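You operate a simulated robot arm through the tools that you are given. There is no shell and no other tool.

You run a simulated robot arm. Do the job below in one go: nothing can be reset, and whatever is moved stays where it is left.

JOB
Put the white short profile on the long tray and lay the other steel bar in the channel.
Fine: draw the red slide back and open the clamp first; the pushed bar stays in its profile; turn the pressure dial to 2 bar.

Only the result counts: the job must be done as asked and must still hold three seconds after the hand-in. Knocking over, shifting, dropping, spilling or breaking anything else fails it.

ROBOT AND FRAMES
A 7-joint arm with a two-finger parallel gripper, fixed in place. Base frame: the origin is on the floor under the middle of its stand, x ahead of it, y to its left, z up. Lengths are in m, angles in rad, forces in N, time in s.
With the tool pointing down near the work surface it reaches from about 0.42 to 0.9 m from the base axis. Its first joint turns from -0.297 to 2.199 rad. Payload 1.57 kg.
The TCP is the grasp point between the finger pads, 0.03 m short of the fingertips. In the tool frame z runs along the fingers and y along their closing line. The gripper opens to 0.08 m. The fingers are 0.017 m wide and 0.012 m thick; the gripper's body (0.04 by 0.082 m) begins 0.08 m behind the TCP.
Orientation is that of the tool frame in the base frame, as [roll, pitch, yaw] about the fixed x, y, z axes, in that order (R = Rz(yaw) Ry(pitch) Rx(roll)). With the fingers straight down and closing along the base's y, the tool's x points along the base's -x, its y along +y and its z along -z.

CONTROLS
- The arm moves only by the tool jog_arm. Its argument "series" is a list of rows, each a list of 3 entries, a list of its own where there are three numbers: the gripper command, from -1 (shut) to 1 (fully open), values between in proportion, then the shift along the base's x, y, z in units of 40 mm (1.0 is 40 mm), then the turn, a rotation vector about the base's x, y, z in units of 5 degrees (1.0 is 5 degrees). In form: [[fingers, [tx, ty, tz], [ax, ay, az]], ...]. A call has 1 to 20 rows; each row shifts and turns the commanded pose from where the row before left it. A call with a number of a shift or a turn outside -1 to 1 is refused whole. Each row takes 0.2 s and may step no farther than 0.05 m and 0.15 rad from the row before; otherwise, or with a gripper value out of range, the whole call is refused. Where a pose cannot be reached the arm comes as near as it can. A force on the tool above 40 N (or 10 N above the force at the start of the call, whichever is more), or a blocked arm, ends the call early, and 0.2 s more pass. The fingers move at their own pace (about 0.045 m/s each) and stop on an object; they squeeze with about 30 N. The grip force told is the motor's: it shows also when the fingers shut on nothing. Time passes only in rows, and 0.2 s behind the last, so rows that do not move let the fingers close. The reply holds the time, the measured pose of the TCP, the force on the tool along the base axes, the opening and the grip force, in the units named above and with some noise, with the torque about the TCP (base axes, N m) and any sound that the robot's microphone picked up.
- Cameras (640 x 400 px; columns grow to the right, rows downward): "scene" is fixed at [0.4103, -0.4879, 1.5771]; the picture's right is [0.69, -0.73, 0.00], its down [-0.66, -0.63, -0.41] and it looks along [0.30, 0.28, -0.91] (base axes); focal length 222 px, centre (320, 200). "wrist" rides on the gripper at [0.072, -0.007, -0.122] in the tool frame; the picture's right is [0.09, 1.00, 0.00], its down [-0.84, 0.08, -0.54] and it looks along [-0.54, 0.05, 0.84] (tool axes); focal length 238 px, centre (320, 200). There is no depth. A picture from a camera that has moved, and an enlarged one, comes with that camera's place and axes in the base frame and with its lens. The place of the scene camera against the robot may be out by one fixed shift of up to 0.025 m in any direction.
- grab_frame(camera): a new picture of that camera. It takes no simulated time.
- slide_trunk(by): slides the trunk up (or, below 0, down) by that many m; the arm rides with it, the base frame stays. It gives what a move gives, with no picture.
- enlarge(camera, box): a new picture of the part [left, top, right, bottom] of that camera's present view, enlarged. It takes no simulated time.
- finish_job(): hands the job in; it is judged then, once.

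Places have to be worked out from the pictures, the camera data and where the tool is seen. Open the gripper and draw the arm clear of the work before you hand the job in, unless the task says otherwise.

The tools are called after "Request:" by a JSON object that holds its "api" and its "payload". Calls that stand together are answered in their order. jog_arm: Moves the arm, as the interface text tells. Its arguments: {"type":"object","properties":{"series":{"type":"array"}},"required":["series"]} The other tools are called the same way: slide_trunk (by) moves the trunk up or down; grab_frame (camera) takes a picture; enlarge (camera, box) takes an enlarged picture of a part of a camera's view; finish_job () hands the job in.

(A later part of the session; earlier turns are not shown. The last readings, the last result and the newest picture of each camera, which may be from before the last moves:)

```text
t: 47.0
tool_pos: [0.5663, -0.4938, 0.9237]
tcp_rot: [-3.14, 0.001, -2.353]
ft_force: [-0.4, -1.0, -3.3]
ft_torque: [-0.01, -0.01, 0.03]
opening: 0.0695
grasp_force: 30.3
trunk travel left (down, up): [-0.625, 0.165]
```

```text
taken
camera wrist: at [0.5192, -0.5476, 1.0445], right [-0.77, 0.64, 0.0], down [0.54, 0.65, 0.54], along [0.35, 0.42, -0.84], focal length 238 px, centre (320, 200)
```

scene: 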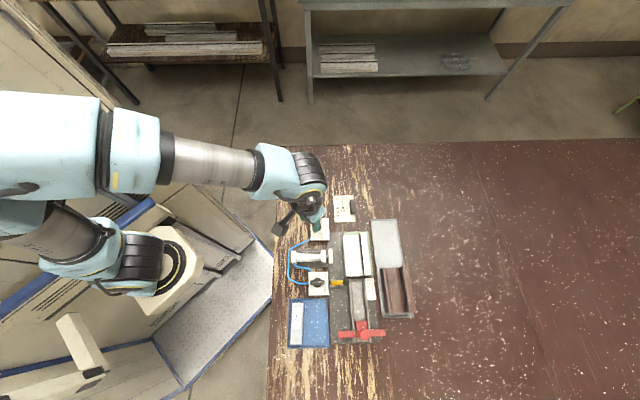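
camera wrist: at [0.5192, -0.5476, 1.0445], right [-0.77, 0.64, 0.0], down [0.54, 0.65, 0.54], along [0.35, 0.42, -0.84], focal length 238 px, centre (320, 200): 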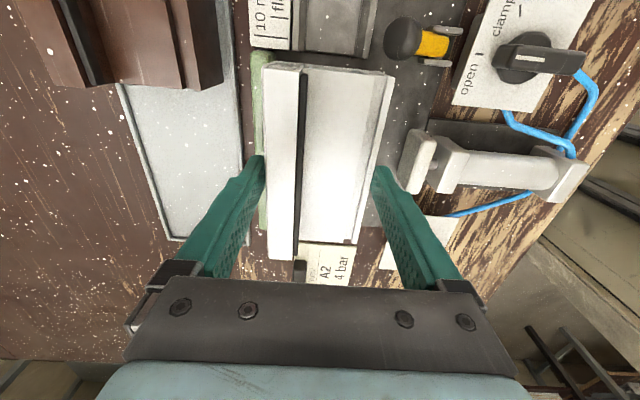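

It is about 0.33 kg and rides level. I lift on clear of the fence and the stop, shift along +p, then across over the tray.

Request:
{"api": "jog_arm", "payload": {"series": [[-1, [0, 0, 0.3], [0, 0, 0]], [-1, [0, 0, 0.33], [0, 0, 0]], [-1, [0, 0, 0.33], [0, 0, 0]], [-1, [0, 0, 0.33], [0, 0, 0]], [-1, [0.17, 0.17, 0.1], [0, 0, 0]], [-1, [0.17, 0.17, 0], [0, 0, 0]], [-1, [0.17, 0.17, 0], [0, 0, 0]], [-1, [0.17, 0.17, 0], [0, 0, 0]], [-1, [0.27, -0.27, 0], [0, 0, 0]], [-1, [0.27, -0.27, 0], [0, 0, 0]], [-1, [0.27, -0.27, 0], [0, 0, 0]], [-1, [0.27, -0.27, 0], [0, 0, 0]], [-1, [0.27, -0.27, 0], [0, 0, 0]], [-1, [0.27, -0.27, 0], [0, 0, 0]], [-1, [0.27, -0.27, 0], [0, 0, 0]], [-1, [0, 0, 0], [0, 0, 0]]]}}

Request:
{"api": "grab_frame", "payload": {"camera": "wrist"}}

Request:
{"api": "enlarge", "payload": {"camera": "scene", "box": [340, 200, 436, 260]}}

```text
t: 50.4
tool_pos: [0.6686, -0.5419, 0.9775]
tcp_rot: [3.142, 0.0, -2.354]
ft_force: [-0.2, -1.1, -2.3]
ft_torque: [-0.01, -0.03, 0.02]
opening: 0.0694
grasp_force: 29.8
trunk travel left (down, up): [-0.625, 0.165]
```

```text
taken
camera wrist: at [0.6222, -0.5963, 1.1001], right [-0.77, 0.64, 0.0], down [0.54, 0.65, 0.54], along [0.35, 0.42, -0.84], focal length 238 px, centre (320, 200)
```

wrist: 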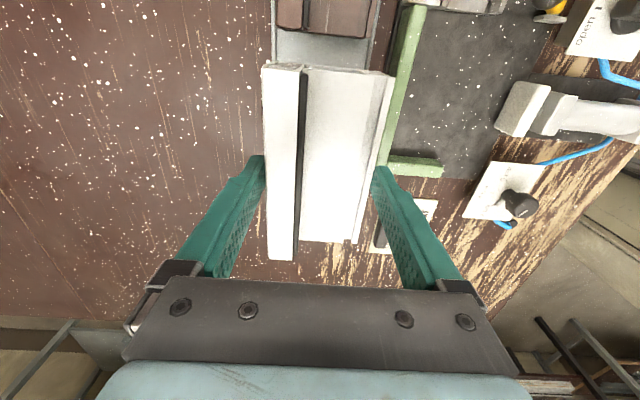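

```text
6.67 times, centred on (388, 230) of scene
camera zoom: at [0.4103, -0.4879, 1.5771], right [0.69, -0.73, 0.0], down [-0.66, -0.63, -0.41], along [0.3, 0.28, -0.91], focal length 1483 px, centre (-133, 0)
```

zoom: 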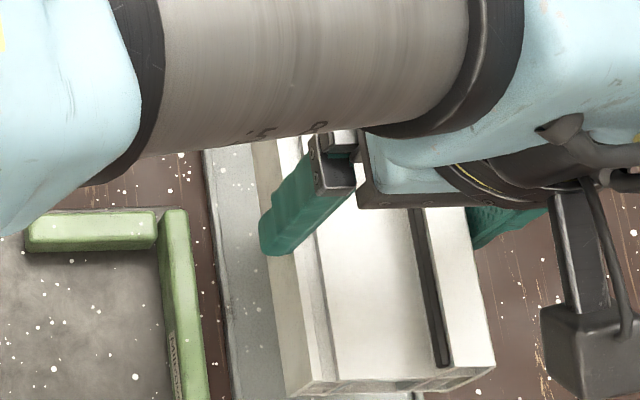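

I zoom to verify the alignment of the held profile with the tray edges.

Request:
{"api": "enlarge", "payload": {"camera": "wrist", "box": [240, 0, 432, 120]}}

Request:
{"api": "enlarge", "payload": {"camera": "wrist", "box": [240, 170, 432, 290]}}

```text
3.33 times, centred on (336, 60) of wrist
camera zoom: at [0.6222, -0.5963, 1.1001], right [-0.77, 0.64, 0.0], down [0.54, 0.65, 0.54], along [0.35, 0.42, -0.84], focal length 794 px, centre (267, 667)
```

zoom: 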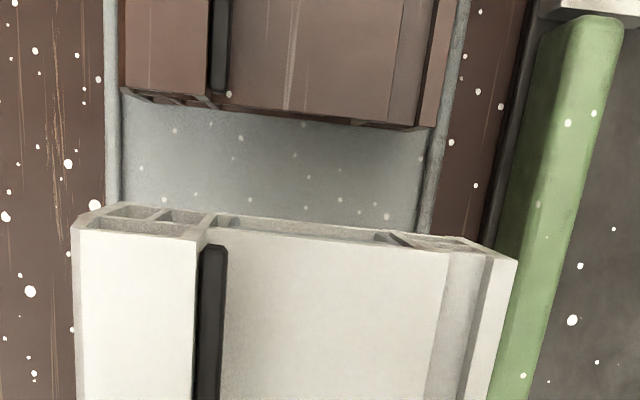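

```text
3.33 times, centred on (336, 230) of wrist
camera zoom: at [0.6222, -0.5963, 1.1001], right [-0.77, 0.64, 0.0], down [0.54, 0.65, 0.54], along [0.35, 0.42, -0.84], focal length 794 px, centre (267, 100)
```

zoom: 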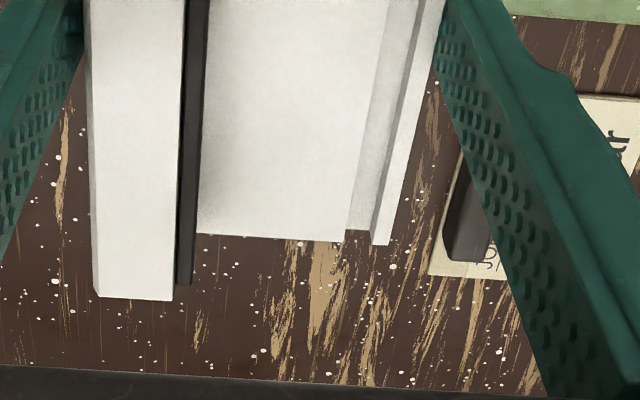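

I zoom on the -p end of the held profile to see its lower corners against the tray lips.

Request:
{"api": "enlarge", "payload": {"camera": "wrist", "box": [256, 30, 336, 80]}}

Request:
{"api": "enlarge", "payload": {"camera": "wrist", "box": [330, 30, 410, 80]}}

Request:
{"api": "enlarge", "payload": {"camera": "scene", "box": [364, 225, 428, 265]}}

```text
8.00 times, centred on (296, 55) of wrist
camera zoom: at [0.6222, -0.5963, 1.1001], right [-0.77, 0.64, 0.0], down [0.54, 0.65, 0.54], along [0.35, 0.42, -0.84], focal length 1907 px, centre (512, 1360)
```

zoom: 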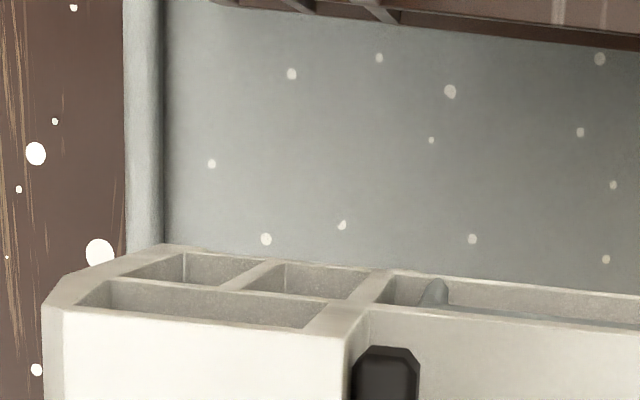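

```text
8.00 times, centred on (370, 55) of wrist
camera zoom: at [0.6222, -0.5963, 1.1001], right [-0.77, 0.64, 0.0], down [0.54, 0.65, 0.54], along [0.35, 0.42, -0.84], focal length 1907 px, centre (-80, 1360)
```

zoom: 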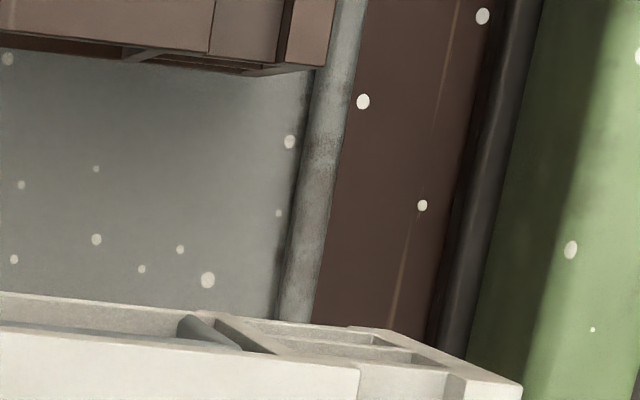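

```text
10.00 times, centred on (396, 245) of scene
camera zoom: at [0.4103, -0.4879, 1.5771], right [0.69, -0.73, 0.0], down [-0.66, -0.63, -0.41], along [0.3, 0.28, -0.91], focal length 2224 px, centre (-440, -250)
```

zoom: 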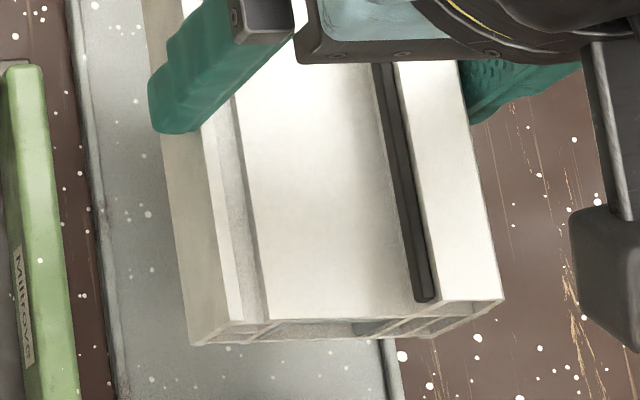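

The held profile needs ≈5.5 mm more in +q to be centred between the tray's lips (inner width ≈79 mm); along p it has ≈19 mm on both sides. I correct this, then lower most of the way.

Request:
{"api": "jog_arm", "payload": {"series": [[-1, [0.1, -0.1, 0], [0, 0, 0]], [-1, [0, 0, -0.3], [0, 0, 0]], [-1, [0, 0, -0.3], [0, 0, 0]], [-1, [0, 0, -0.3], [0, 0, 0]], [-1, [0, 0, -0.3], [0, 0, 0]], [-1, [0, 0, 0], [0, 0, 0]]]}}

Request:
{"api": "enlarge", "payload": {"camera": "wrist", "box": [230, 0, 422, 120]}}

Request:
{"api": "enlarge", "payload": {"camera": "scene", "box": [364, 215, 428, 265]}}

```text
t: 51.8
tool_pos: [0.6722, -0.545, 0.9289]
tcp_rot: [-3.141, -0.001, -2.354]
ft_force: [-0.7, 0.0, -4.0]
ft_torque: [0.01, -0.01, 0.04]
opening: 0.0696
grasp_force: 30.3
trunk travel left (down, up): [-0.625, 0.165]
```

```text
3.33 times, centred on (326, 60) of wrist
camera zoom: at [0.6262, -0.6, 1.0521], right [-0.77, 0.64, 0.0], down [0.54, 0.65, 0.54], along [0.35, 0.42, -0.84], focal length 794 px, centre (300, 667)
```

zoom: 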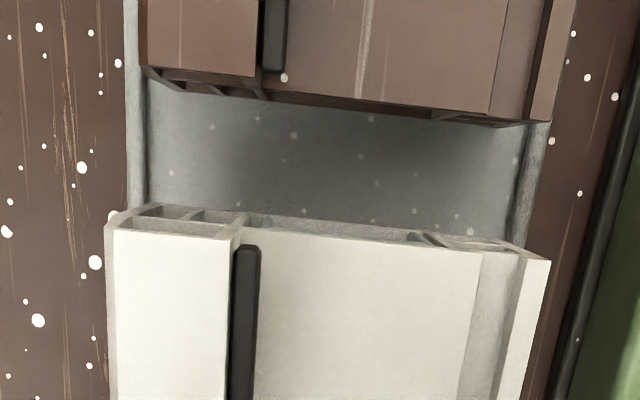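

```text
8.00 times, centred on (396, 240) of scene
camera zoom: at [0.4103, -0.4879, 1.5771], right [0.69, -0.73, 0.0], down [-0.66, -0.63, -0.41], along [0.3, 0.28, -0.91], focal length 1779 px, centre (-288, -120)
```

zoom: 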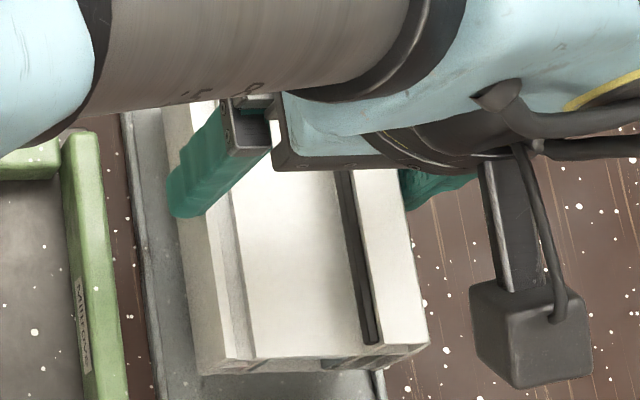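

I zoom into both lower corners against the lips before going down the last 20 mm.

Request:
{"api": "enlarge", "payload": {"camera": "wrist", "box": [256, 30, 320, 70]}}

Request:
{"api": "enlarge", "payload": {"camera": "wrist", "box": [346, 40, 410, 80]}}

```text
10.00 times, centred on (288, 50) of wrist
camera zoom: at [0.6262, -0.6, 1.0521], right [-0.77, 0.64, 0.0], down [0.54, 0.65, 0.54], along [0.35, 0.42, -0.84], focal length 2384 px, centre (640, 1700)
```

zoom: 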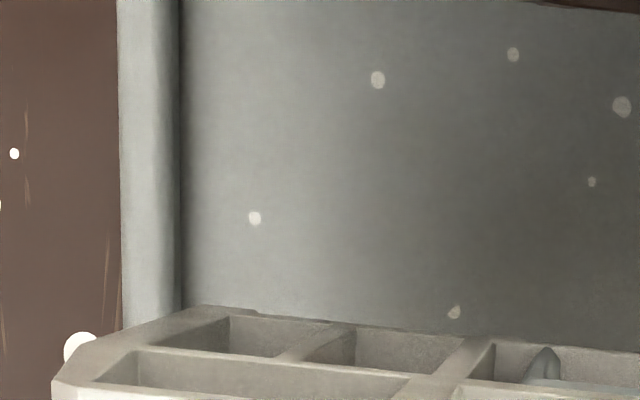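

```text
10.00 times, centred on (378, 60) of wrist
camera zoom: at [0.6262, -0.6, 1.0521], right [-0.77, 0.64, 0.0], down [0.54, 0.65, 0.54], along [0.35, 0.42, -0.84], focal length 2384 px, centre (-260, 1600)
```

zoom: 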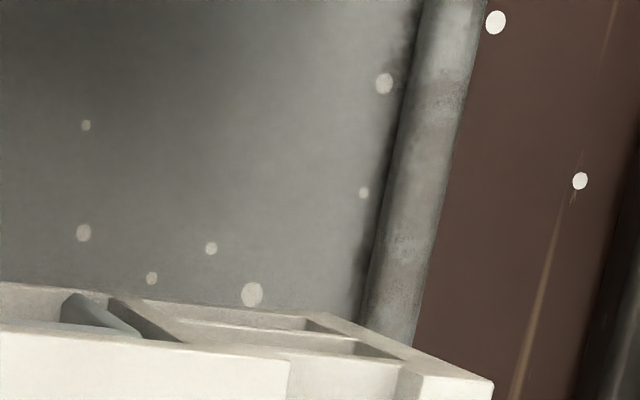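

Margins: ≈3 mm at the far lip and ≈6 mm at the near lip; I shift 1.5 mm back and lower in small steps to touch.

Request:
{"api": "jog_arm", "payload": {"series": [[-1, [-0.027, 0.027, 0], [0, 0, 0]], [-1, [0, 0, -0.12], [0, 0, 0]], [-1, [0, 0, -0.12], [0, 0, 0]], [-1, [0, 0, -0.12], [0, 0, 0]], [-1, [0, 0, 0], [0, 0, 0]]]}}

```text
t: 53.0
tool_pos: [0.6713, -0.5441, 0.9149]
tcp_rot: [-3.141, -0.001, -2.354]
ft_force: [-0.3, -0.6, -2.0]
ft_torque: [-0.01, -0.04, -0.02]
opening: 0.0697
grasp_force: 30.0
trunk travel left (down, up): [-0.625, 0.165]
```

No contact yet (TCP 0.915). I go on in 2 mm steps.

Request:
{"api": "jog_arm", "payload": {"series": [[-1, [0, 0, -0.05], [0, 0, 0]], [-1, [0, 0, -0.05], [0, 0, 0]], [-1, [0, 0, -0.05], [0, 0, 0]], [-1, [0, 0, 0], [0, 0, 0]]]}}

```text
t: 54.0
tool_pos: [0.6713, -0.5438, 0.908]
tcp_rot: [-3.141, 0.002, -2.354]
ft_force: [0.2, 0.5, -1.5]
ft_torque: [0.0, 0.02, -0.03]
opening: 0.0695
grasp_force: 30.0
trunk travel left (down, up): [-0.625, 0.165]
```

Request:
{"api": "jog_arm", "payload": {"series": [[-1, [0, 0, -0.04], [0, 0, 0]], [-1, [0, 0, -0.04], [0, 0, 0]], [-1, [0, 0, 0], [0, 0, 0]]]}}

Request:
{"api": "enlarge", "payload": {"camera": "wrist", "box": [230, 0, 422, 120]}}

```text
t: 54.8
tool_pos: [0.6708, -0.5433, 0.9064]
tcp_rot: [3.14, 0.0, -2.355]
ft_force: [0.5, 0.0, -1.4]
ft_torque: [0.0, 0.02, 0.02]
opening: 0.0695
grasp_force: 30.4
trunk travel left (down, up): [-0.625, 0.165]
```

```text
3.33 times, centred on (326, 60) of wrist
camera zoom: at [0.6242, -0.5988, 1.0286], right [-0.77, 0.64, 0.0], down [0.54, 0.65, 0.54], along [0.35, 0.42, -0.84], focal length 794 px, centre (300, 667)
```

zoom: 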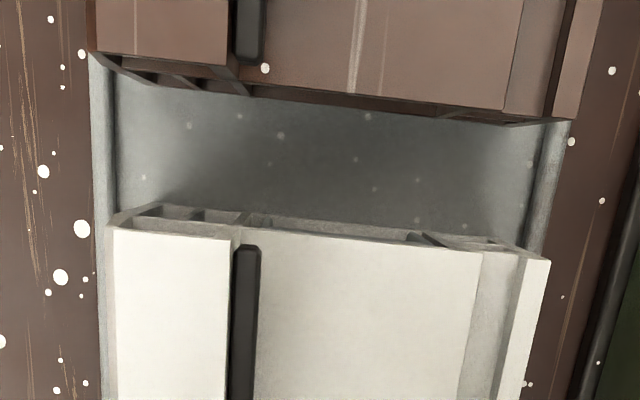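

The profile hangs inside the lips, the weight reading is falling slightly (−1.4 N); I go 2 mm lower at a time until the force turns positive.

Request:
{"api": "jog_arm", "payload": {"series": [[-1, [0, 0, -0.05], [0, 0, 0]], [-1, [0, 0, 0], [0, 0, 0]]]}}

```text
t: 55.4
tool_pos: [0.6718, -0.5442, 0.9073]
tcp_rot: [-3.14, -0.001, -2.355]
ft_force: [-2.4, 1.0, 14.5]
ft_torque: [0.41, 0.64, 0.0]
opening: 0.0696
grasp_force: 30.3
trunk travel left (down, up): [-0.625, 0.165]
```

Contact: +14.5 N at TCP z≈0.907, with a torque that says the near side bears first. I look whether it sits on the floor or on a lip.

Request:
{"api": "enlarge", "payload": {"camera": "wrist", "box": [346, 30, 410, 70]}}

Request:
{"api": "enlarge", "payload": {"camera": "wrist", "box": [250, 30, 314, 70]}}

Request:
{"api": "enlarge", "payload": {"camera": "scene", "box": [364, 215, 428, 265]}}

```text
10.00 times, centred on (378, 50) of wrist
camera zoom: at [0.624, -0.5986, 1.0285], right [-0.77, 0.64, 0.0], down [0.54, 0.65, 0.54], along [0.35, 0.42, -0.84], focal length 2384 px, centre (-260, 1700)
```

zoom: 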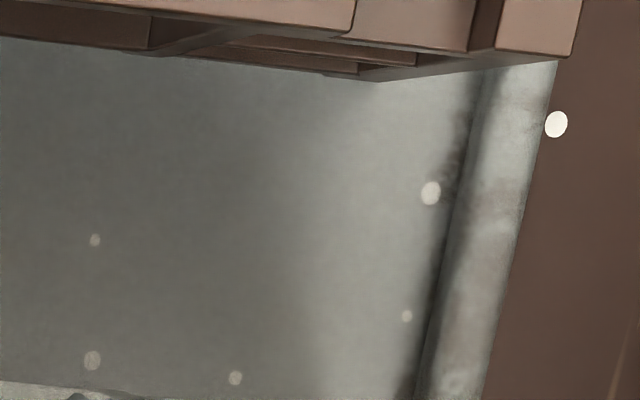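

```text
10.00 times, centred on (282, 50) of wrist
camera zoom: at [0.624, -0.5986, 1.0285], right [-0.77, 0.64, 0.0], down [0.54, 0.65, 0.54], along [0.35, 0.42, -0.84], focal length 2384 px, centre (700, 1700)
```

zoom: 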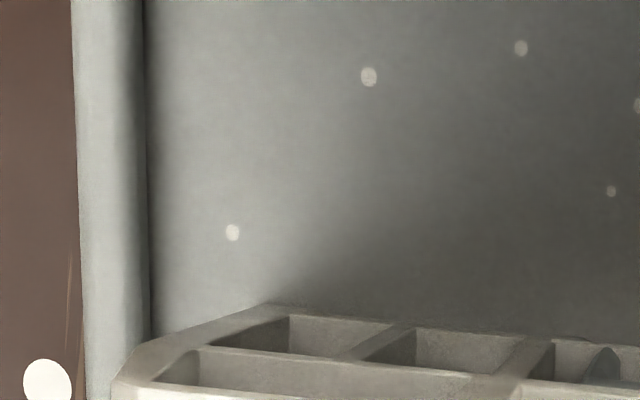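

```text
8.00 times, centred on (396, 240) of scene
camera zoom: at [0.4103, -0.4879, 1.5771], right [0.69, -0.73, 0.0], down [-0.66, -0.63, -0.41], along [0.3, 0.28, -0.91], focal length 1779 px, centre (-288, -120)
```

zoom: 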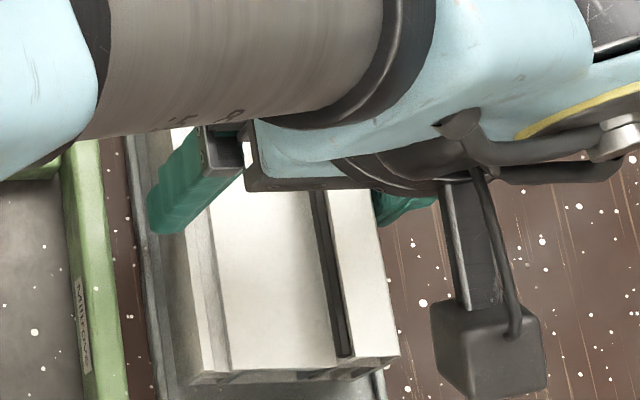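

Both lower edges are inside the lips (≈7 mm far, ≈3 mm near), so it stands on the tray floor. I ease the pressure and open the fingers a little, then check.

Request:
{"api": "jog_arm", "payload": {"series": [[-1, [0, 0, 0.03], [0, 0, 0]], [0.8, [0, 0, 0], [0, 0, 0]], [0.9, [0, 0, 0], [0, 0, 0]], [0.9, [0, 0, 0], [0, 0, 0]]]}}

Request:
{"api": "grab_frame", "payload": {"camera": "wrist"}}

```text
t: 56.4
tool_pos: [0.6705, -0.5426, 0.9046]
tcp_rot: [3.141, -0.001, -2.356]
ft_force: [0.7, 0.4, -1.0]
ft_torque: [0.05, 0.03, -0.01]
opening: 0.0759
grasp_force: 0.1
trunk travel left (down, up): [-0.625, 0.165]
```

```text
taken
camera wrist: at [0.6244, -0.5987, 1.0275], right [-0.77, 0.64, 0.0], down [0.54, 0.65, 0.54], along [0.35, 0.42, -0.84], focal length 238 px, centre (320, 200)
```

wrist: 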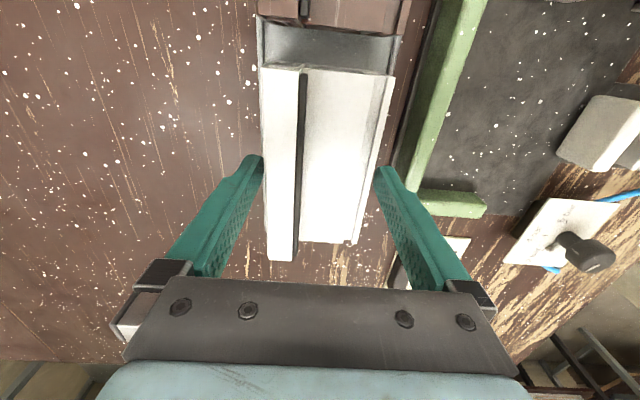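

Released; the profile stands by itself. I rise straight up and check its seat.

Request:
{"api": "jog_arm", "payload": {"series": [[1, [0, 0, 0.1], [0, 0, 0]], [1, [0, 0, 0.3], [0, 0, 0]], [1, [0, 0, 0.6], [0, 0, 0]], [1, [0, 0, 0.9], [0, 0, 0]], [1, [0, 0, 0.9], [0, 0, 0]], [1, [-0.4, 0.4, 0.3], [0, 0, 0]]]}}

Request:
{"api": "grab_frame", "payload": {"camera": "wrist"}}

Request:
{"api": "grab_frame", "payload": {"camera": "scene"}}

Request:
{"api": "enlarge", "payload": {"camera": "scene", "box": [350, 210, 430, 320]}}

```text
t: 57.8
tool_pos: [0.6543, -0.5276, 1.0298]
tcp_rot: [-3.141, 0.001, -2.356]
ft_force: [0.9, -1.4, -0.4]
ft_torque: [-0.01, 0.03, -0.03]
opening: 0.0801
grasp_force: 0.1
trunk travel left (down, up): [-0.625, 0.165]
```

```text
taken
camera wrist: at [0.6079, -0.5834, 1.1515], right [-0.77, 0.64, 0.0], down [0.54, 0.65, 0.54], along [0.35, 0.42, -0.84], focal length 238 px, centre (320, 200)
```

wrist: 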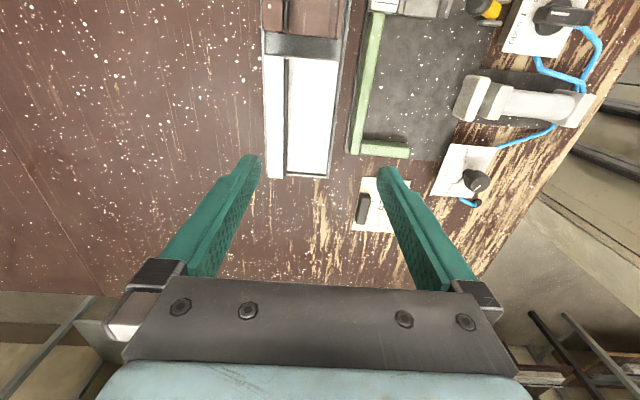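

```text
taken
```

scene: 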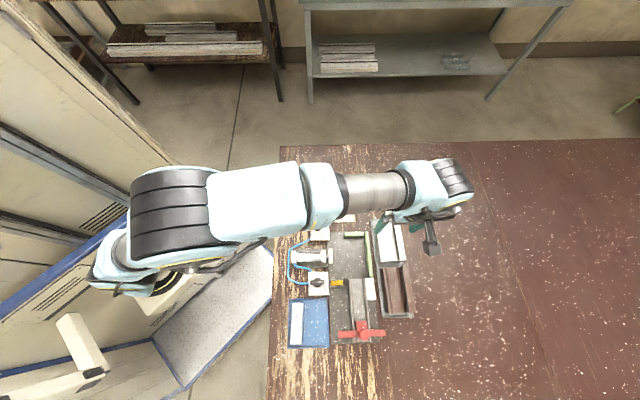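

```text
3.64 times, centred on (390, 265) of scene
camera zoom: at [0.4103, -0.4879, 1.5771], right [0.69, -0.73, 0.0], down [-0.66, -0.63, -0.41], along [0.3, 0.28, -0.91], focal length 809 px, centre (66, -36)
```

zoom: 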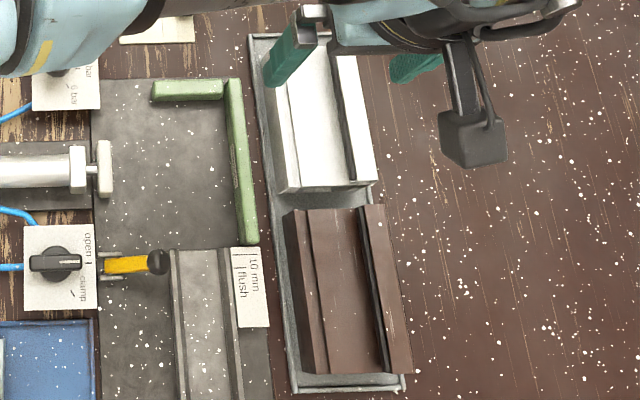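

The white profile sits in the tray beside the brown one; slide, clamp and fence are undisturbed. Next I look straight at the channel to measure it for the bar.

Request:
{"api": "jog_arm", "payload": {"series": [[0.5, [-0.9, -0.225, 0], [0, 0, 0]], [0.5, [-0.9, -0.225, 0], [0, 0, 0]], [0.5, [-0.9, -0.225, 0], [0, 0, 0]], [0.5, [-0.9, -0.225, 0], [0, 0, 0]], [0.5, [-0.9, -0.225, 0], [0, 0, 0]]]}}

Request:
{"api": "grab_frame", "payload": {"camera": "wrist"}}

Request:
{"api": "enlarge", "payload": {"camera": "wrist", "box": [240, 40, 400, 140]}}

Request:
{"api": "enlarge", "payload": {"camera": "wrist", "box": [300, 100, 380, 150]}}

```text
t: 59.0
tool_pos: [0.4746, -0.5733, 1.0294]
tcp_rot: [-3.141, 0.001, -2.354]
ft_force: [1.1, -0.8, 0.4]
ft_torque: [0.0, 0.04, -0.01]
opening: 0.06
grasp_force: 0.1
trunk travel left (down, up): [-0.625, 0.165]
```

```text
taken
camera wrist: at [0.4283, -0.6283, 1.1512], right [-0.77, 0.64, 0.0], down [0.54, 0.65, 0.54], along [0.35, 0.42, -0.84], focal length 238 px, centre (320, 200)
```

wrist: 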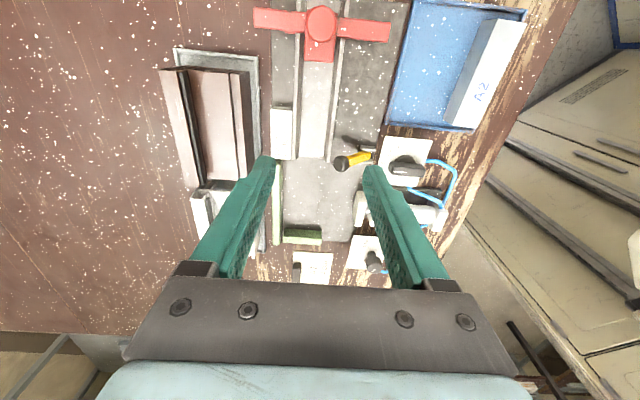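

```text
4.00 times, centred on (320, 90) of wrist
camera zoom: at [0.4283, -0.6283, 1.1512], right [-0.77, 0.64, 0.0], down [0.54, 0.65, 0.54], along [0.35, 0.42, -0.84], focal length 953 px, centre (320, 640)
```

zoom: 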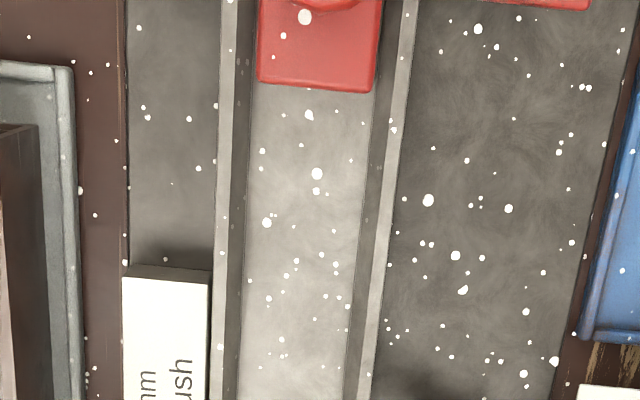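

```text
8.00 times, centred on (340, 125) of wrist
camera zoom: at [0.4283, -0.6283, 1.1512], right [-0.77, 0.64, 0.0], down [0.54, 0.65, 0.54], along [0.35, 0.42, -0.84], focal length 1907 px, centre (160, 800)
```

zoom: 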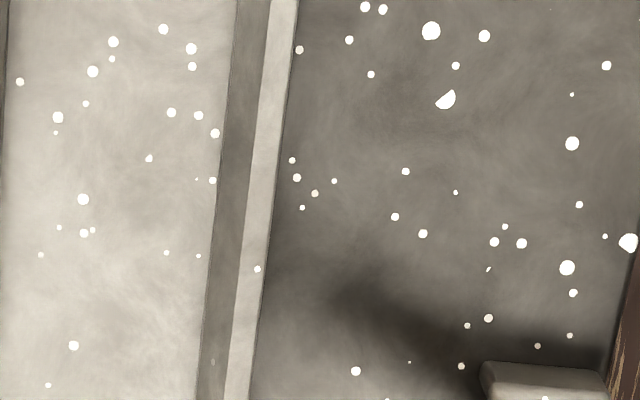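

I shift 100 mm towards the blue tray for a second view of the same rails and the bar.

Request:
{"api": "jog_arm", "payload": {"series": [[0.5, [-0.6, 0.6, 0], [0, 0, 0]], [0.5, [-0.6, 0.6, 0], [0, 0, 0]], [0.5, [-0.6, 0.6, 0], [0, 0, 0]]]}}

Request:
{"api": "grab_frame", "payload": {"camera": "wrist"}}

Request:
{"api": "enlarge", "payload": {"camera": "wrist", "box": [130, 40, 290, 140]}}

Request:
{"api": "enlarge", "payload": {"camera": "wrist", "box": [270, 10, 430, 110]}}

Request:
{"api": "enlarge", "payload": {"camera": "wrist", "box": [330, 80, 410, 130]}}

```text
t: 59.8
tool_pos: [0.4023, -0.5006, 1.0308]
tcp_rot: [3.14, -0.001, -2.354]
ft_force: [0.0, -0.1, -0.1]
ft_torque: [-0.01, 0.0, -0.02]
opening: 0.06
grasp_force: 0.1
trunk travel left (down, up): [-0.625, 0.165]
```

```text
taken
camera wrist: at [0.3562, -0.5568, 1.1519], right [-0.77, 0.64, 0.0], down [0.54, 0.65, 0.54], along [0.35, 0.42, -0.84], focal length 238 px, centre (320, 200)
```

wrist: 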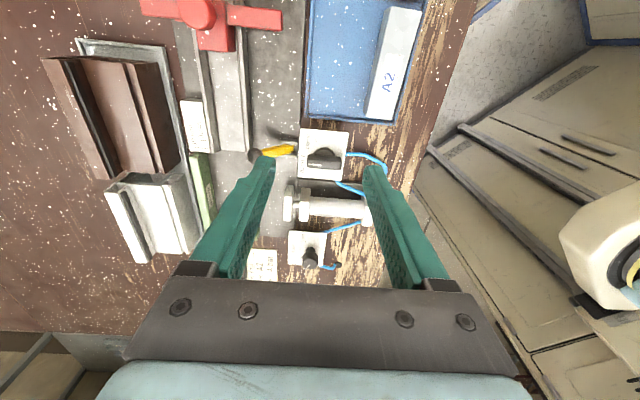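

```text
4.00 times, centred on (210, 90) of wrist
camera zoom: at [0.3562, -0.5568, 1.1519], right [-0.77, 0.64, 0.0], down [0.54, 0.65, 0.54], along [0.35, 0.42, -0.84], focal length 953 px, centre (760, 640)
```

zoom: 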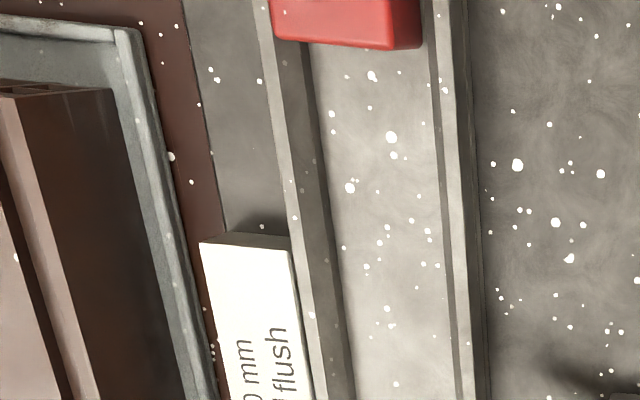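

```text
4.00 times, centred on (350, 60) of wrist
camera zoom: at [0.3562, -0.5568, 1.1519], right [-0.77, 0.64, 0.0], down [0.54, 0.65, 0.54], along [0.35, 0.42, -0.84], focal length 953 px, centre (200, 760)
```

zoom: 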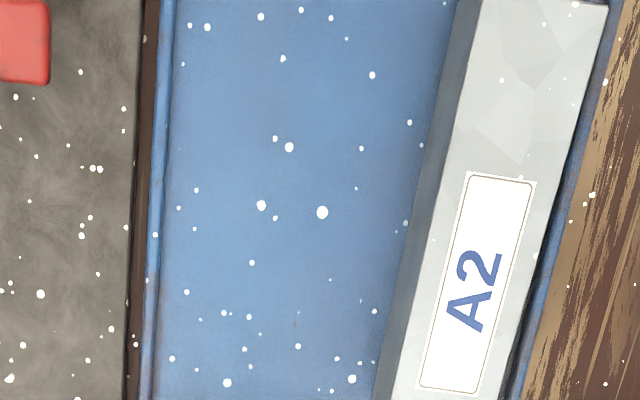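

```text
8.00 times, centred on (370, 105) of wrist
camera zoom: at [0.3562, -0.5568, 1.1519], right [-0.77, 0.64, 0.0], down [0.54, 0.65, 0.54], along [0.35, 0.42, -0.84], focal length 1907 px, centre (-80, 960)
```

zoom: 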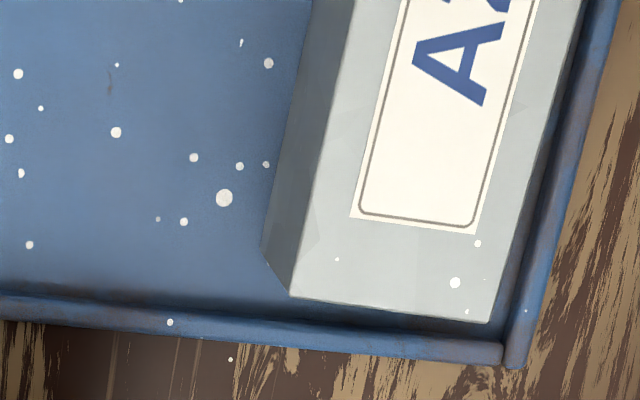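

The channel is ≈35–40 mm wide, centred at q≈0.747–0.750, floor ≈0.852, rail tops ≈0.867. Now I go above the A2 bar for its size and exact place.

Request:
{"api": "jog_arm", "payload": {"series": [[0.5, [-0.75, 0.067, -0.33], [0, 0, 0]], [0.5, [-0.75, 0.067, -0.33], [0, 0, 0]], [0.5, [-0.75, 0.067, -0.33], [0, 0, 0]], [0.5, [0, 0, 0], [0, 0, 0]]]}}

Request:
{"api": "grab_frame", "payload": {"camera": "wrist"}}

Request:
{"api": "enlarge", "payload": {"camera": "wrist", "box": [220, 80, 380, 180]}}

Request:
{"api": "enlarge", "payload": {"camera": "wrist", "box": [240, 0, 400, 100]}}

```text
t: 60.8
tool_pos: [0.3128, -0.4906, 0.9897]
tcp_rot: [-3.141, -0.001, -2.354]
ft_force: [-0.1, 0.6, -0.1]
ft_torque: [0.0, -0.04, 0.04]
opening: 0.0601
grasp_force: 0.0
trunk travel left (down, up): [-0.625, 0.165]
```

```text
taken
camera wrist: at [0.2665, -0.5471, 1.1118], right [-0.77, 0.64, 0.0], down [0.54, 0.65, 0.54], along [0.35, 0.42, -0.84], focal length 238 px, centre (320, 200)
```

wrist: 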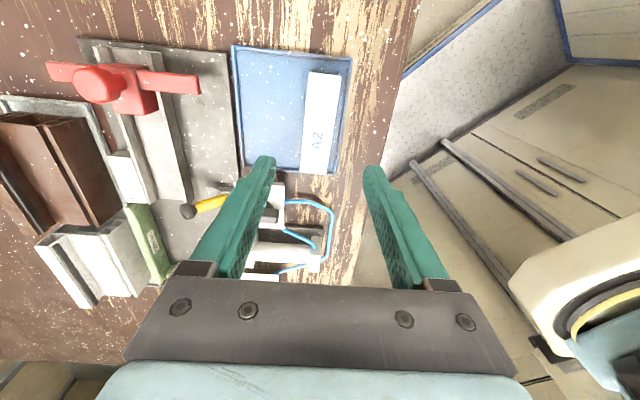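

```text
4.00 times, centred on (300, 130) of wrist
camera zoom: at [0.2665, -0.5471, 1.1118], right [-0.77, 0.64, 0.0], down [0.54, 0.65, 0.54], along [0.35, 0.42, -0.84], focal length 953 px, centre (400, 480)
```

zoom: 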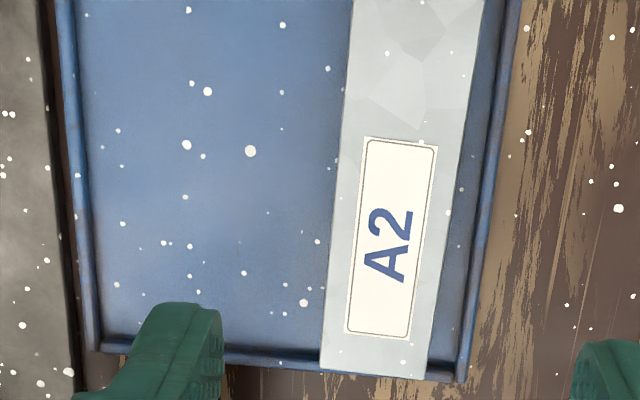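

```text
4.00 times, centred on (320, 50) of wrist
camera zoom: at [0.2665, -0.5471, 1.1118], right [-0.77, 0.64, 0.0], down [0.54, 0.65, 0.54], along [0.35, 0.42, -0.84], focal length 953 px, centre (320, 800)
```

zoom: 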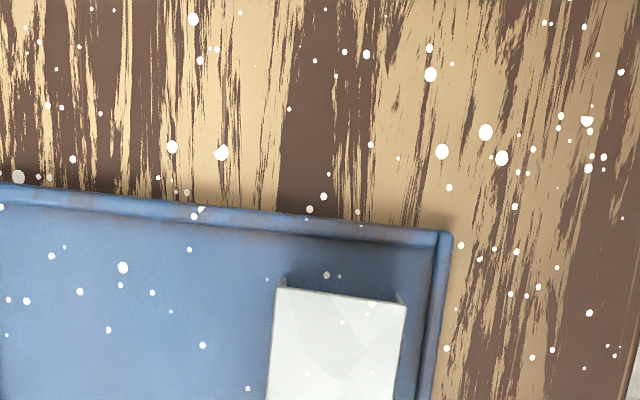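

The bar is an upturned U, ≈100×30×25 mm, top ≈0.871, centre ≈(0.314,-0.495), turned ≈1.8° against the tray. I align, lower to TCP z≈0.92 and check.

Request:
{"api": "jog_arm", "payload": {"series": [[0.35, [0.03, -0.11, 0], [0, 0, -0.36]], [0.35, [0, 0, -0.6], [0, 0, 0]], [0.35, [0, 0, -0.6], [0, 0, 0]], [0.35, [0, 0, -0.55], [0, 0, 0]], [0.35, [0, 0, 0], [0, 0, 0]]]}}

Request:
{"api": "grab_frame", "payload": {"camera": "wrist"}}

Request:
{"api": "enlarge", "payload": {"camera": "wrist", "box": [240, 110, 400, 210]}}

```text
t: 62.0
tool_pos: [0.3147, -0.4968, 0.9189]
tcp_rot: [-3.141, 0.0, -2.384]
ft_force: [0.0, 0.2, -0.3]
ft_torque: [0.01, 0.03, -0.01]
opening: 0.0541
grasp_force: 0.0
trunk travel left (down, up): [-0.625, 0.165]
```

```text
taken
camera wrist: at [0.2662, -0.5503, 1.042], right [-0.75, 0.66, 0.0], down [0.56, 0.63, 0.54], along [0.36, 0.41, -0.84], focal length 238 px, centre (320, 200)
```

wrist: 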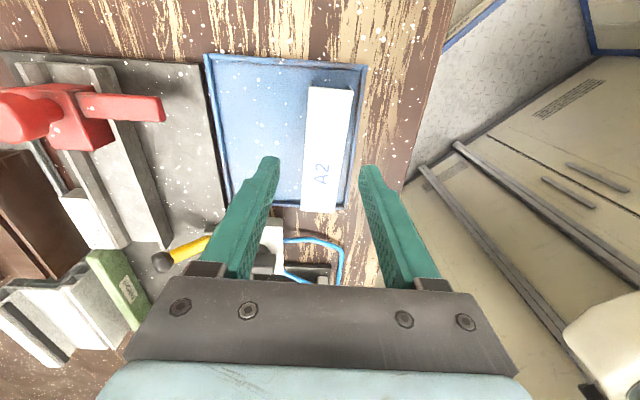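

```text
4.00 times, centred on (320, 160) of wrist
camera zoom: at [0.2662, -0.5503, 1.042], right [-0.75, 0.66, 0.0], down [0.56, 0.63, 0.54], along [0.36, 0.41, -0.84], focal length 953 px, centre (320, 360)
```

zoom: 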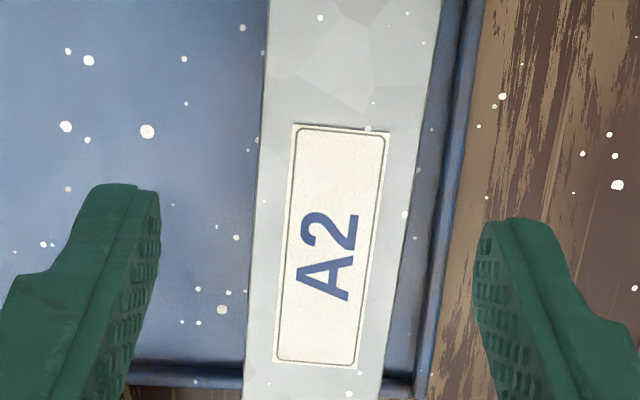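

The fingers are ≈2 mm off the bar's middle; I correct, lower to TCP z≈0.8935 (tips ≈7–8 mm under the bar's top) and close.

Request:
{"api": "jog_arm", "payload": {"series": [[0.35, [-0.035, 0.035, -0.3], [0, 0, 0]], [0.35, [0, 0, -0.33], [0, 0, 0]], [0.35, [0, 0, 0], [0, 0, 0]], [0, [0, 0, 0], [0, 0, 0]], [-1, [0, 0, 0], [0, 0, 0]], [-1, [0, 0, 0], [0, 0, 0]]]}}

Request:
{"api": "enlarge", "payload": {"camera": "wrist", "box": [220, 70, 412, 190]}}

```text
t: 63.4
tool_pos: [0.3134, -0.4947, 0.8953]
tcp_rot: [-3.141, -0.002, -2.386]
ft_force: [-0.1, -0.4, 0.4]
ft_torque: [-0.04, 0.01, -0.01]
opening: 0.03
grasp_force: 25.3
trunk travel left (down, up): [-0.625, 0.165]
```

```text
3.33 times, centred on (316, 130) of wrist
camera zoom: at [0.2648, -0.5489, 1.017], right [-0.75, 0.66, 0.0], down [0.56, 0.63, 0.54], along [0.36, 0.41, -0.84], focal length 794 px, centre (333, 433)
```

zoom: 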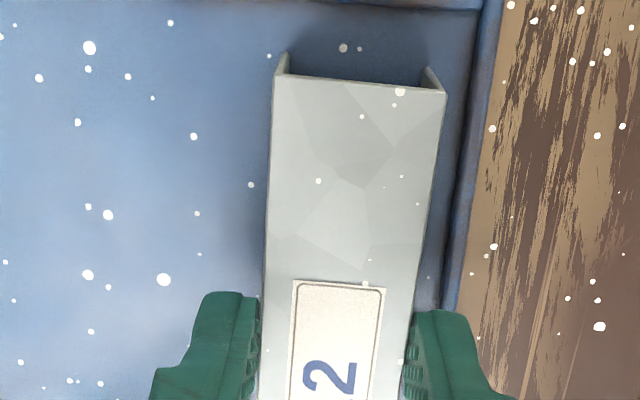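

Gripped at 30.0 mm. I lift 12 mm slowly and check it hangs level.

Request:
{"api": "jog_arm", "payload": {"series": [[-1, [0, 0, 0.1], [0, 0, 0]], [-1, [0, 0, 0.1], [0, 0, 0]], [-1, [0, 0, 0.1], [0, 0, 0]], [-1, [0, 0, 0], [0, 0, 0]]]}}

Request:
{"api": "enlarge", "payload": {"camera": "wrist", "box": [220, 70, 412, 190]}}

Request:
{"api": "enlarge", "payload": {"camera": "wrist", "box": [220, 150, 412, 270]}}

```text
t: 64.4
tool_pos: [0.3126, -0.4947, 0.9076]
tcp_rot: [3.141, 0.001, -2.386]
ft_force: [0.9, -0.1, -1.2]
ft_torque: [-0.02, 0.0, 0.01]
opening: 0.0296
grasp_force: 30.1
trunk travel left (down, up): [-0.625, 0.165]
```

```text
3.33 times, centred on (316, 130) of wrist
camera zoom: at [0.2649, -0.5489, 1.0291], right [-0.75, 0.66, 0.0], down [0.56, 0.63, 0.54], along [0.36, 0.41, -0.84], focal length 794 px, centre (333, 433)
```

zoom: 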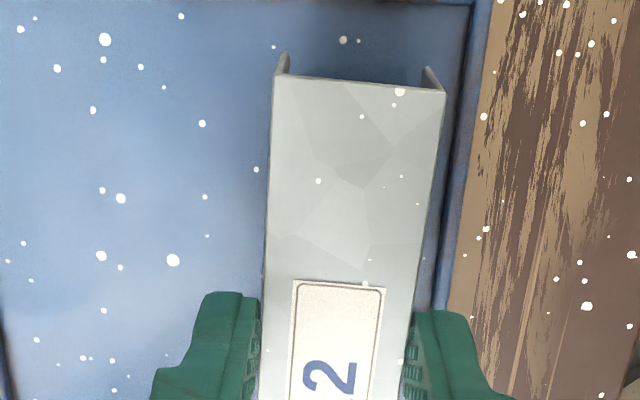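

```text
3.33 times, centred on (316, 210) of wrist
camera zoom: at [0.2649, -0.5489, 1.0291], right [-0.75, 0.66, 0.0], down [0.56, 0.63, 0.54], along [0.36, 0.41, -0.84], focal length 794 px, centre (333, 167)
```

zoom: 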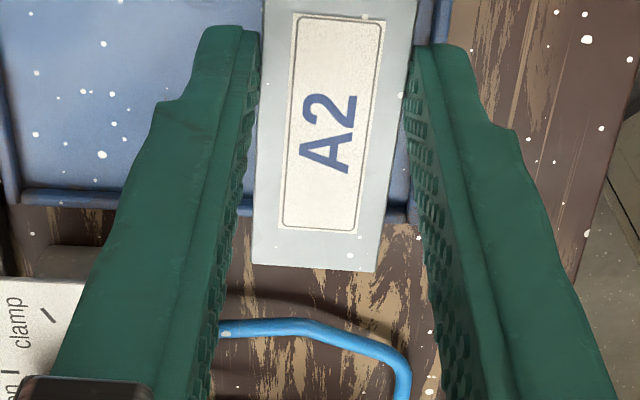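

The bar hangs level with the TCP over its middle. I lift it clear, carry it over the channel and turn it back by ≈2°.

Request:
{"api": "jog_arm", "payload": {"series": [[-1, [0, 0, 0.4], [0, 0, 0]], [-1, [0, 0, 0.5], [0, 0, 0]], [-1, [0, 0, 0.6], [0, 0, 0]], [-1, [0.3, -0.16, 0], [0, 0, 0.1]], [-1, [0.45, -0.235, 0], [0, 0, 0.1]], [-1, [0.5, -0.26, 0], [0, 0, 0.1]], [-1, [0.5, -0.26, 0], [0, 0, 0.1]], [-1, [0.5, -0.26, 0], [0, 0, 0.04]], [-1, [0.5, -0.26, 0], [0, 0, 0]], [-1, [0.5, -0.26, 0], [0, 0, 0]], [-1, [0.5, -0.26, 0], [0, 0, 0]], [-1, [0.395, -0.21, 0], [0, 0, 0]], [-1, [0, 0, 0], [0, 0, 0]]]}}

Request:
{"api": "grab_frame", "payload": {"camera": "wrist"}}

Request:
{"api": "enlarge", "payload": {"camera": "wrist", "box": [240, 20, 400, 120]}}

Request:
{"api": "enlarge", "payload": {"camera": "wrist", "box": [240, 150, 400, 250]}}

```text
t: 67.2
tool_pos: [0.4785, -0.5826, 0.9657]
tcp_rot: [3.141, -0.001, -2.348]
ft_force: [0.1, 0.2, -1.5]
ft_torque: [-0.01, 0.03, 0.0]
opening: 0.0299
grasp_force: 29.2
trunk travel left (down, up): [-0.625, 0.165]
```

```text
taken
camera wrist: at [0.4321, -0.6378, 1.0884], right [-0.77, 0.63, 0.0], down [0.53, 0.65, 0.54], along [0.34, 0.42, -0.84], focal length 238 px, centre (320, 200)
```

wrist: 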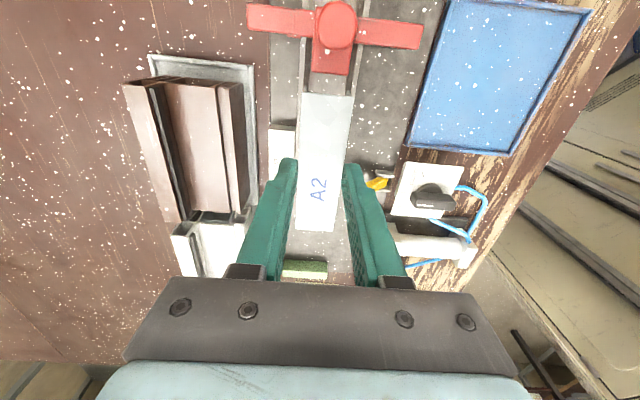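

```text
4.00 times, centred on (320, 70) of wrist
camera zoom: at [0.4321, -0.6378, 1.0884], right [-0.77, 0.63, 0.0], down [0.53, 0.65, 0.54], along [0.34, 0.42, -0.84], focal length 953 px, centre (320, 720)
```

zoom: 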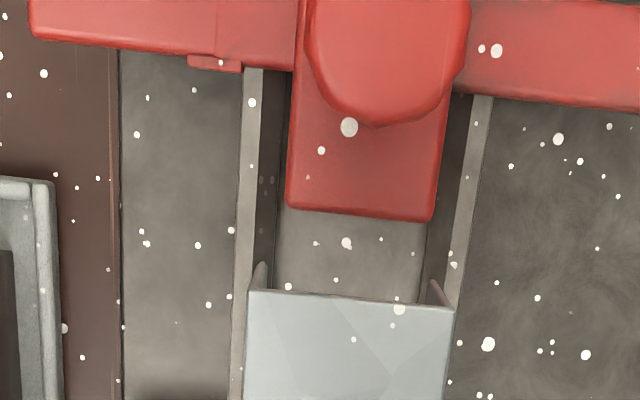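

```text
4.00 times, centred on (320, 200) of wrist
camera zoom: at [0.4321, -0.6378, 1.0884], right [-0.77, 0.63, 0.0], down [0.53, 0.65, 0.54], along [0.34, 0.42, -0.84], focal length 953 px, centre (320, 200)
```

zoom: 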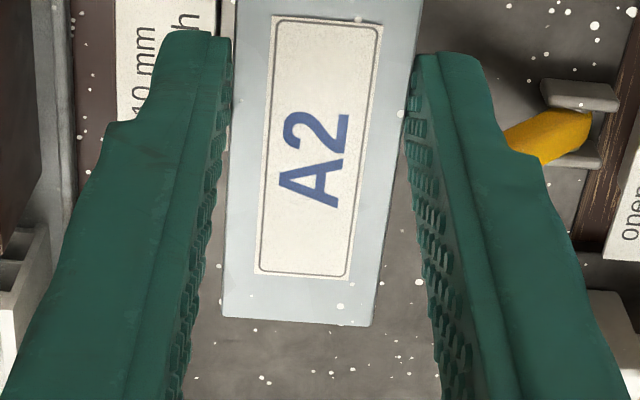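

The bar hangs ≈2.3 mm too far in q; along p it has ≈5 mm to the slide and to the channel's end. I correct and lower to ≈10 mm above the rails, then check again.

Request:
{"api": "jog_arm", "payload": {"series": [[-1, [-0.041, 0.041, 0], [0, 0, 0]], [-1, [0, 0, -0.25], [0, 0, 0]], [-1, [0, 0, -0.25], [0, 0, 0]], [-1, [0, 0, -0.25], [0, 0, 0]], [-1, [0, 0, -0.25], [0, 0, 0]], [-1, [0, 0, 0], [0, 0, 0]]]}}

Request:
{"api": "grab_frame", "payload": {"camera": "wrist"}}

Request:
{"api": "enlarge", "payload": {"camera": "wrist", "box": [250, 20, 410, 120]}}

Request:
{"api": "enlarge", "payload": {"camera": "wrist", "box": [240, 150, 400, 250]}}

Request:
{"api": "enlarge", "payload": {"camera": "scene", "box": [320, 260, 400, 350]}}

```text
t: 68.6
tool_pos: [0.4774, -0.5799, 0.9254]
tcp_rot: [-3.14, 0.001, -2.348]
ft_force: [0.8, 0.6, -0.7]
ft_torque: [0.0, 0.02, 0.0]
opening: 0.0293
grasp_force: 30.0
trunk travel left (down, up): [-0.625, 0.165]
```

```text
taken
camera wrist: at [0.4311, -0.6363, 1.0485], right [-0.77, 0.63, 0.0], down [0.53, 0.65, 0.54], along [0.34, 0.42, -0.84], focal length 238 px, centre (320, 200)
```

wrist: 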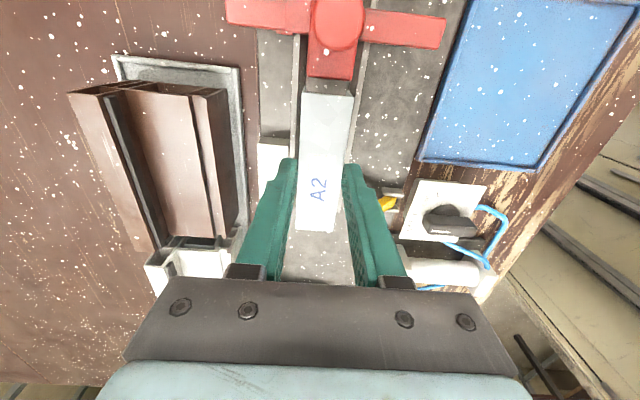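

```text
4.00 times, centred on (330, 70) of wrist
camera zoom: at [0.4311, -0.6363, 1.0485], right [-0.77, 0.63, 0.0], down [0.53, 0.65, 0.54], along [0.34, 0.42, -0.84], focal length 953 px, centre (280, 720)
```

zoom: 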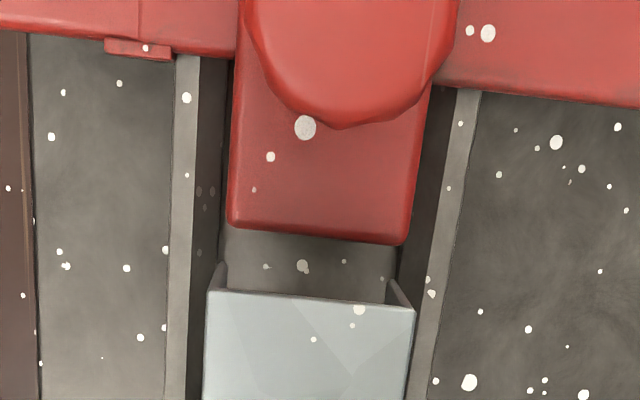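

```text
4.00 times, centred on (320, 200) of wrist
camera zoom: at [0.4311, -0.6363, 1.0485], right [-0.77, 0.63, 0.0], down [0.53, 0.65, 0.54], along [0.34, 0.42, -0.84], focal length 953 px, centre (320, 200)
```

zoom: 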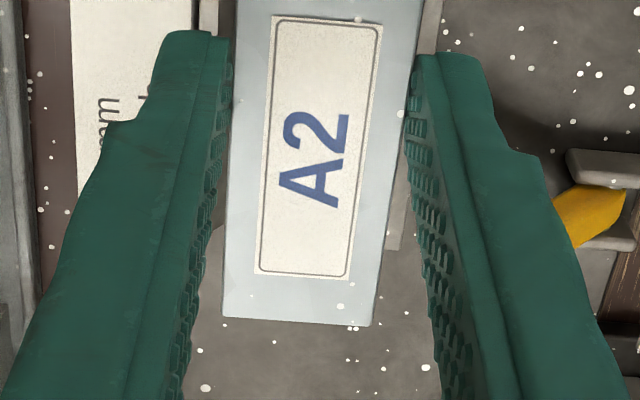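

```text
4.44 times, centred on (360, 305) of scene
camera zoom: at [0.4103, -0.4879, 1.5771], right [0.69, -0.73, 0.0], down [-0.66, -0.63, -0.41], along [0.3, 0.28, -0.91], focal length 988 px, centre (142, -267)
```

zoom: 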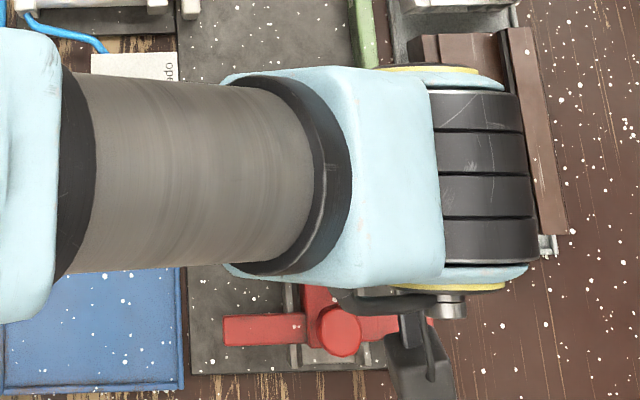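

Now only ≈1 mm off across. I correct and lower 20 mm into the mouth of the channel in 5 mm steps.

Request:
{"api": "jog_arm", "payload": {"series": [[-1, [-0.016, 0.016, 0], [0, 0, 0]], [-1, [0, 0, -0.125], [0, 0, 0]], [-1, [0, 0, -0.125], [0, 0, 0]], [-1, [0, 0, -0.125], [0, 0, 0]], [-1, [0, 0, -0.125], [0, 0, 0]], [-1, [0, 0, 0], [0, 0, 0]]]}}

Request:
{"api": "enlarge", "payload": {"camera": "wrist", "box": [250, 20, 410, 120]}}

Request:
{"api": "enlarge", "payload": {"camera": "wrist", "box": [240, 130, 400, 230]}}

```text
t: 70.0
tool_pos: [0.476, -0.5802, 0.9072]
tcp_rot: [3.142, -0.001, -2.348]
ft_force: [-0.5, -0.1, -1.8]
ft_torque: [0.0, 0.0, 0.01]
opening: 0.0296
grasp_force: 29.9
trunk travel left (down, up): [-0.625, 0.165]
```

```text
4.00 times, centred on (330, 70) of wrist
camera zoom: at [0.4302, -0.6356, 1.0288], right [-0.77, 0.63, 0.0], down [0.53, 0.65, 0.54], along [0.34, 0.42, -0.84], focal length 953 px, centre (280, 720)
```

zoom: 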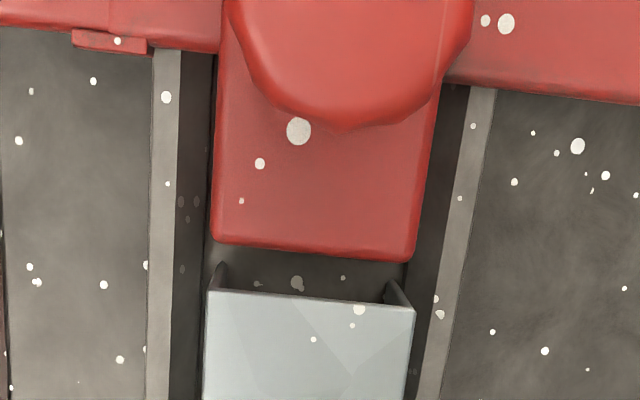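

```text
4.00 times, centred on (320, 180) of wrist
camera zoom: at [0.4302, -0.6356, 1.0288], right [-0.77, 0.63, 0.0], down [0.53, 0.65, 0.54], along [0.34, 0.42, -0.84], focal length 953 px, centre (320, 280)
```

zoom: 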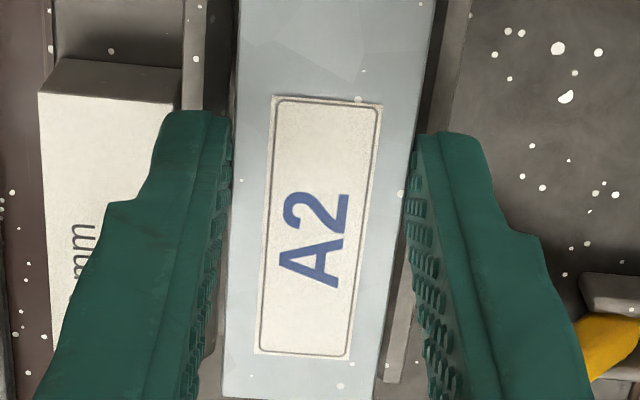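

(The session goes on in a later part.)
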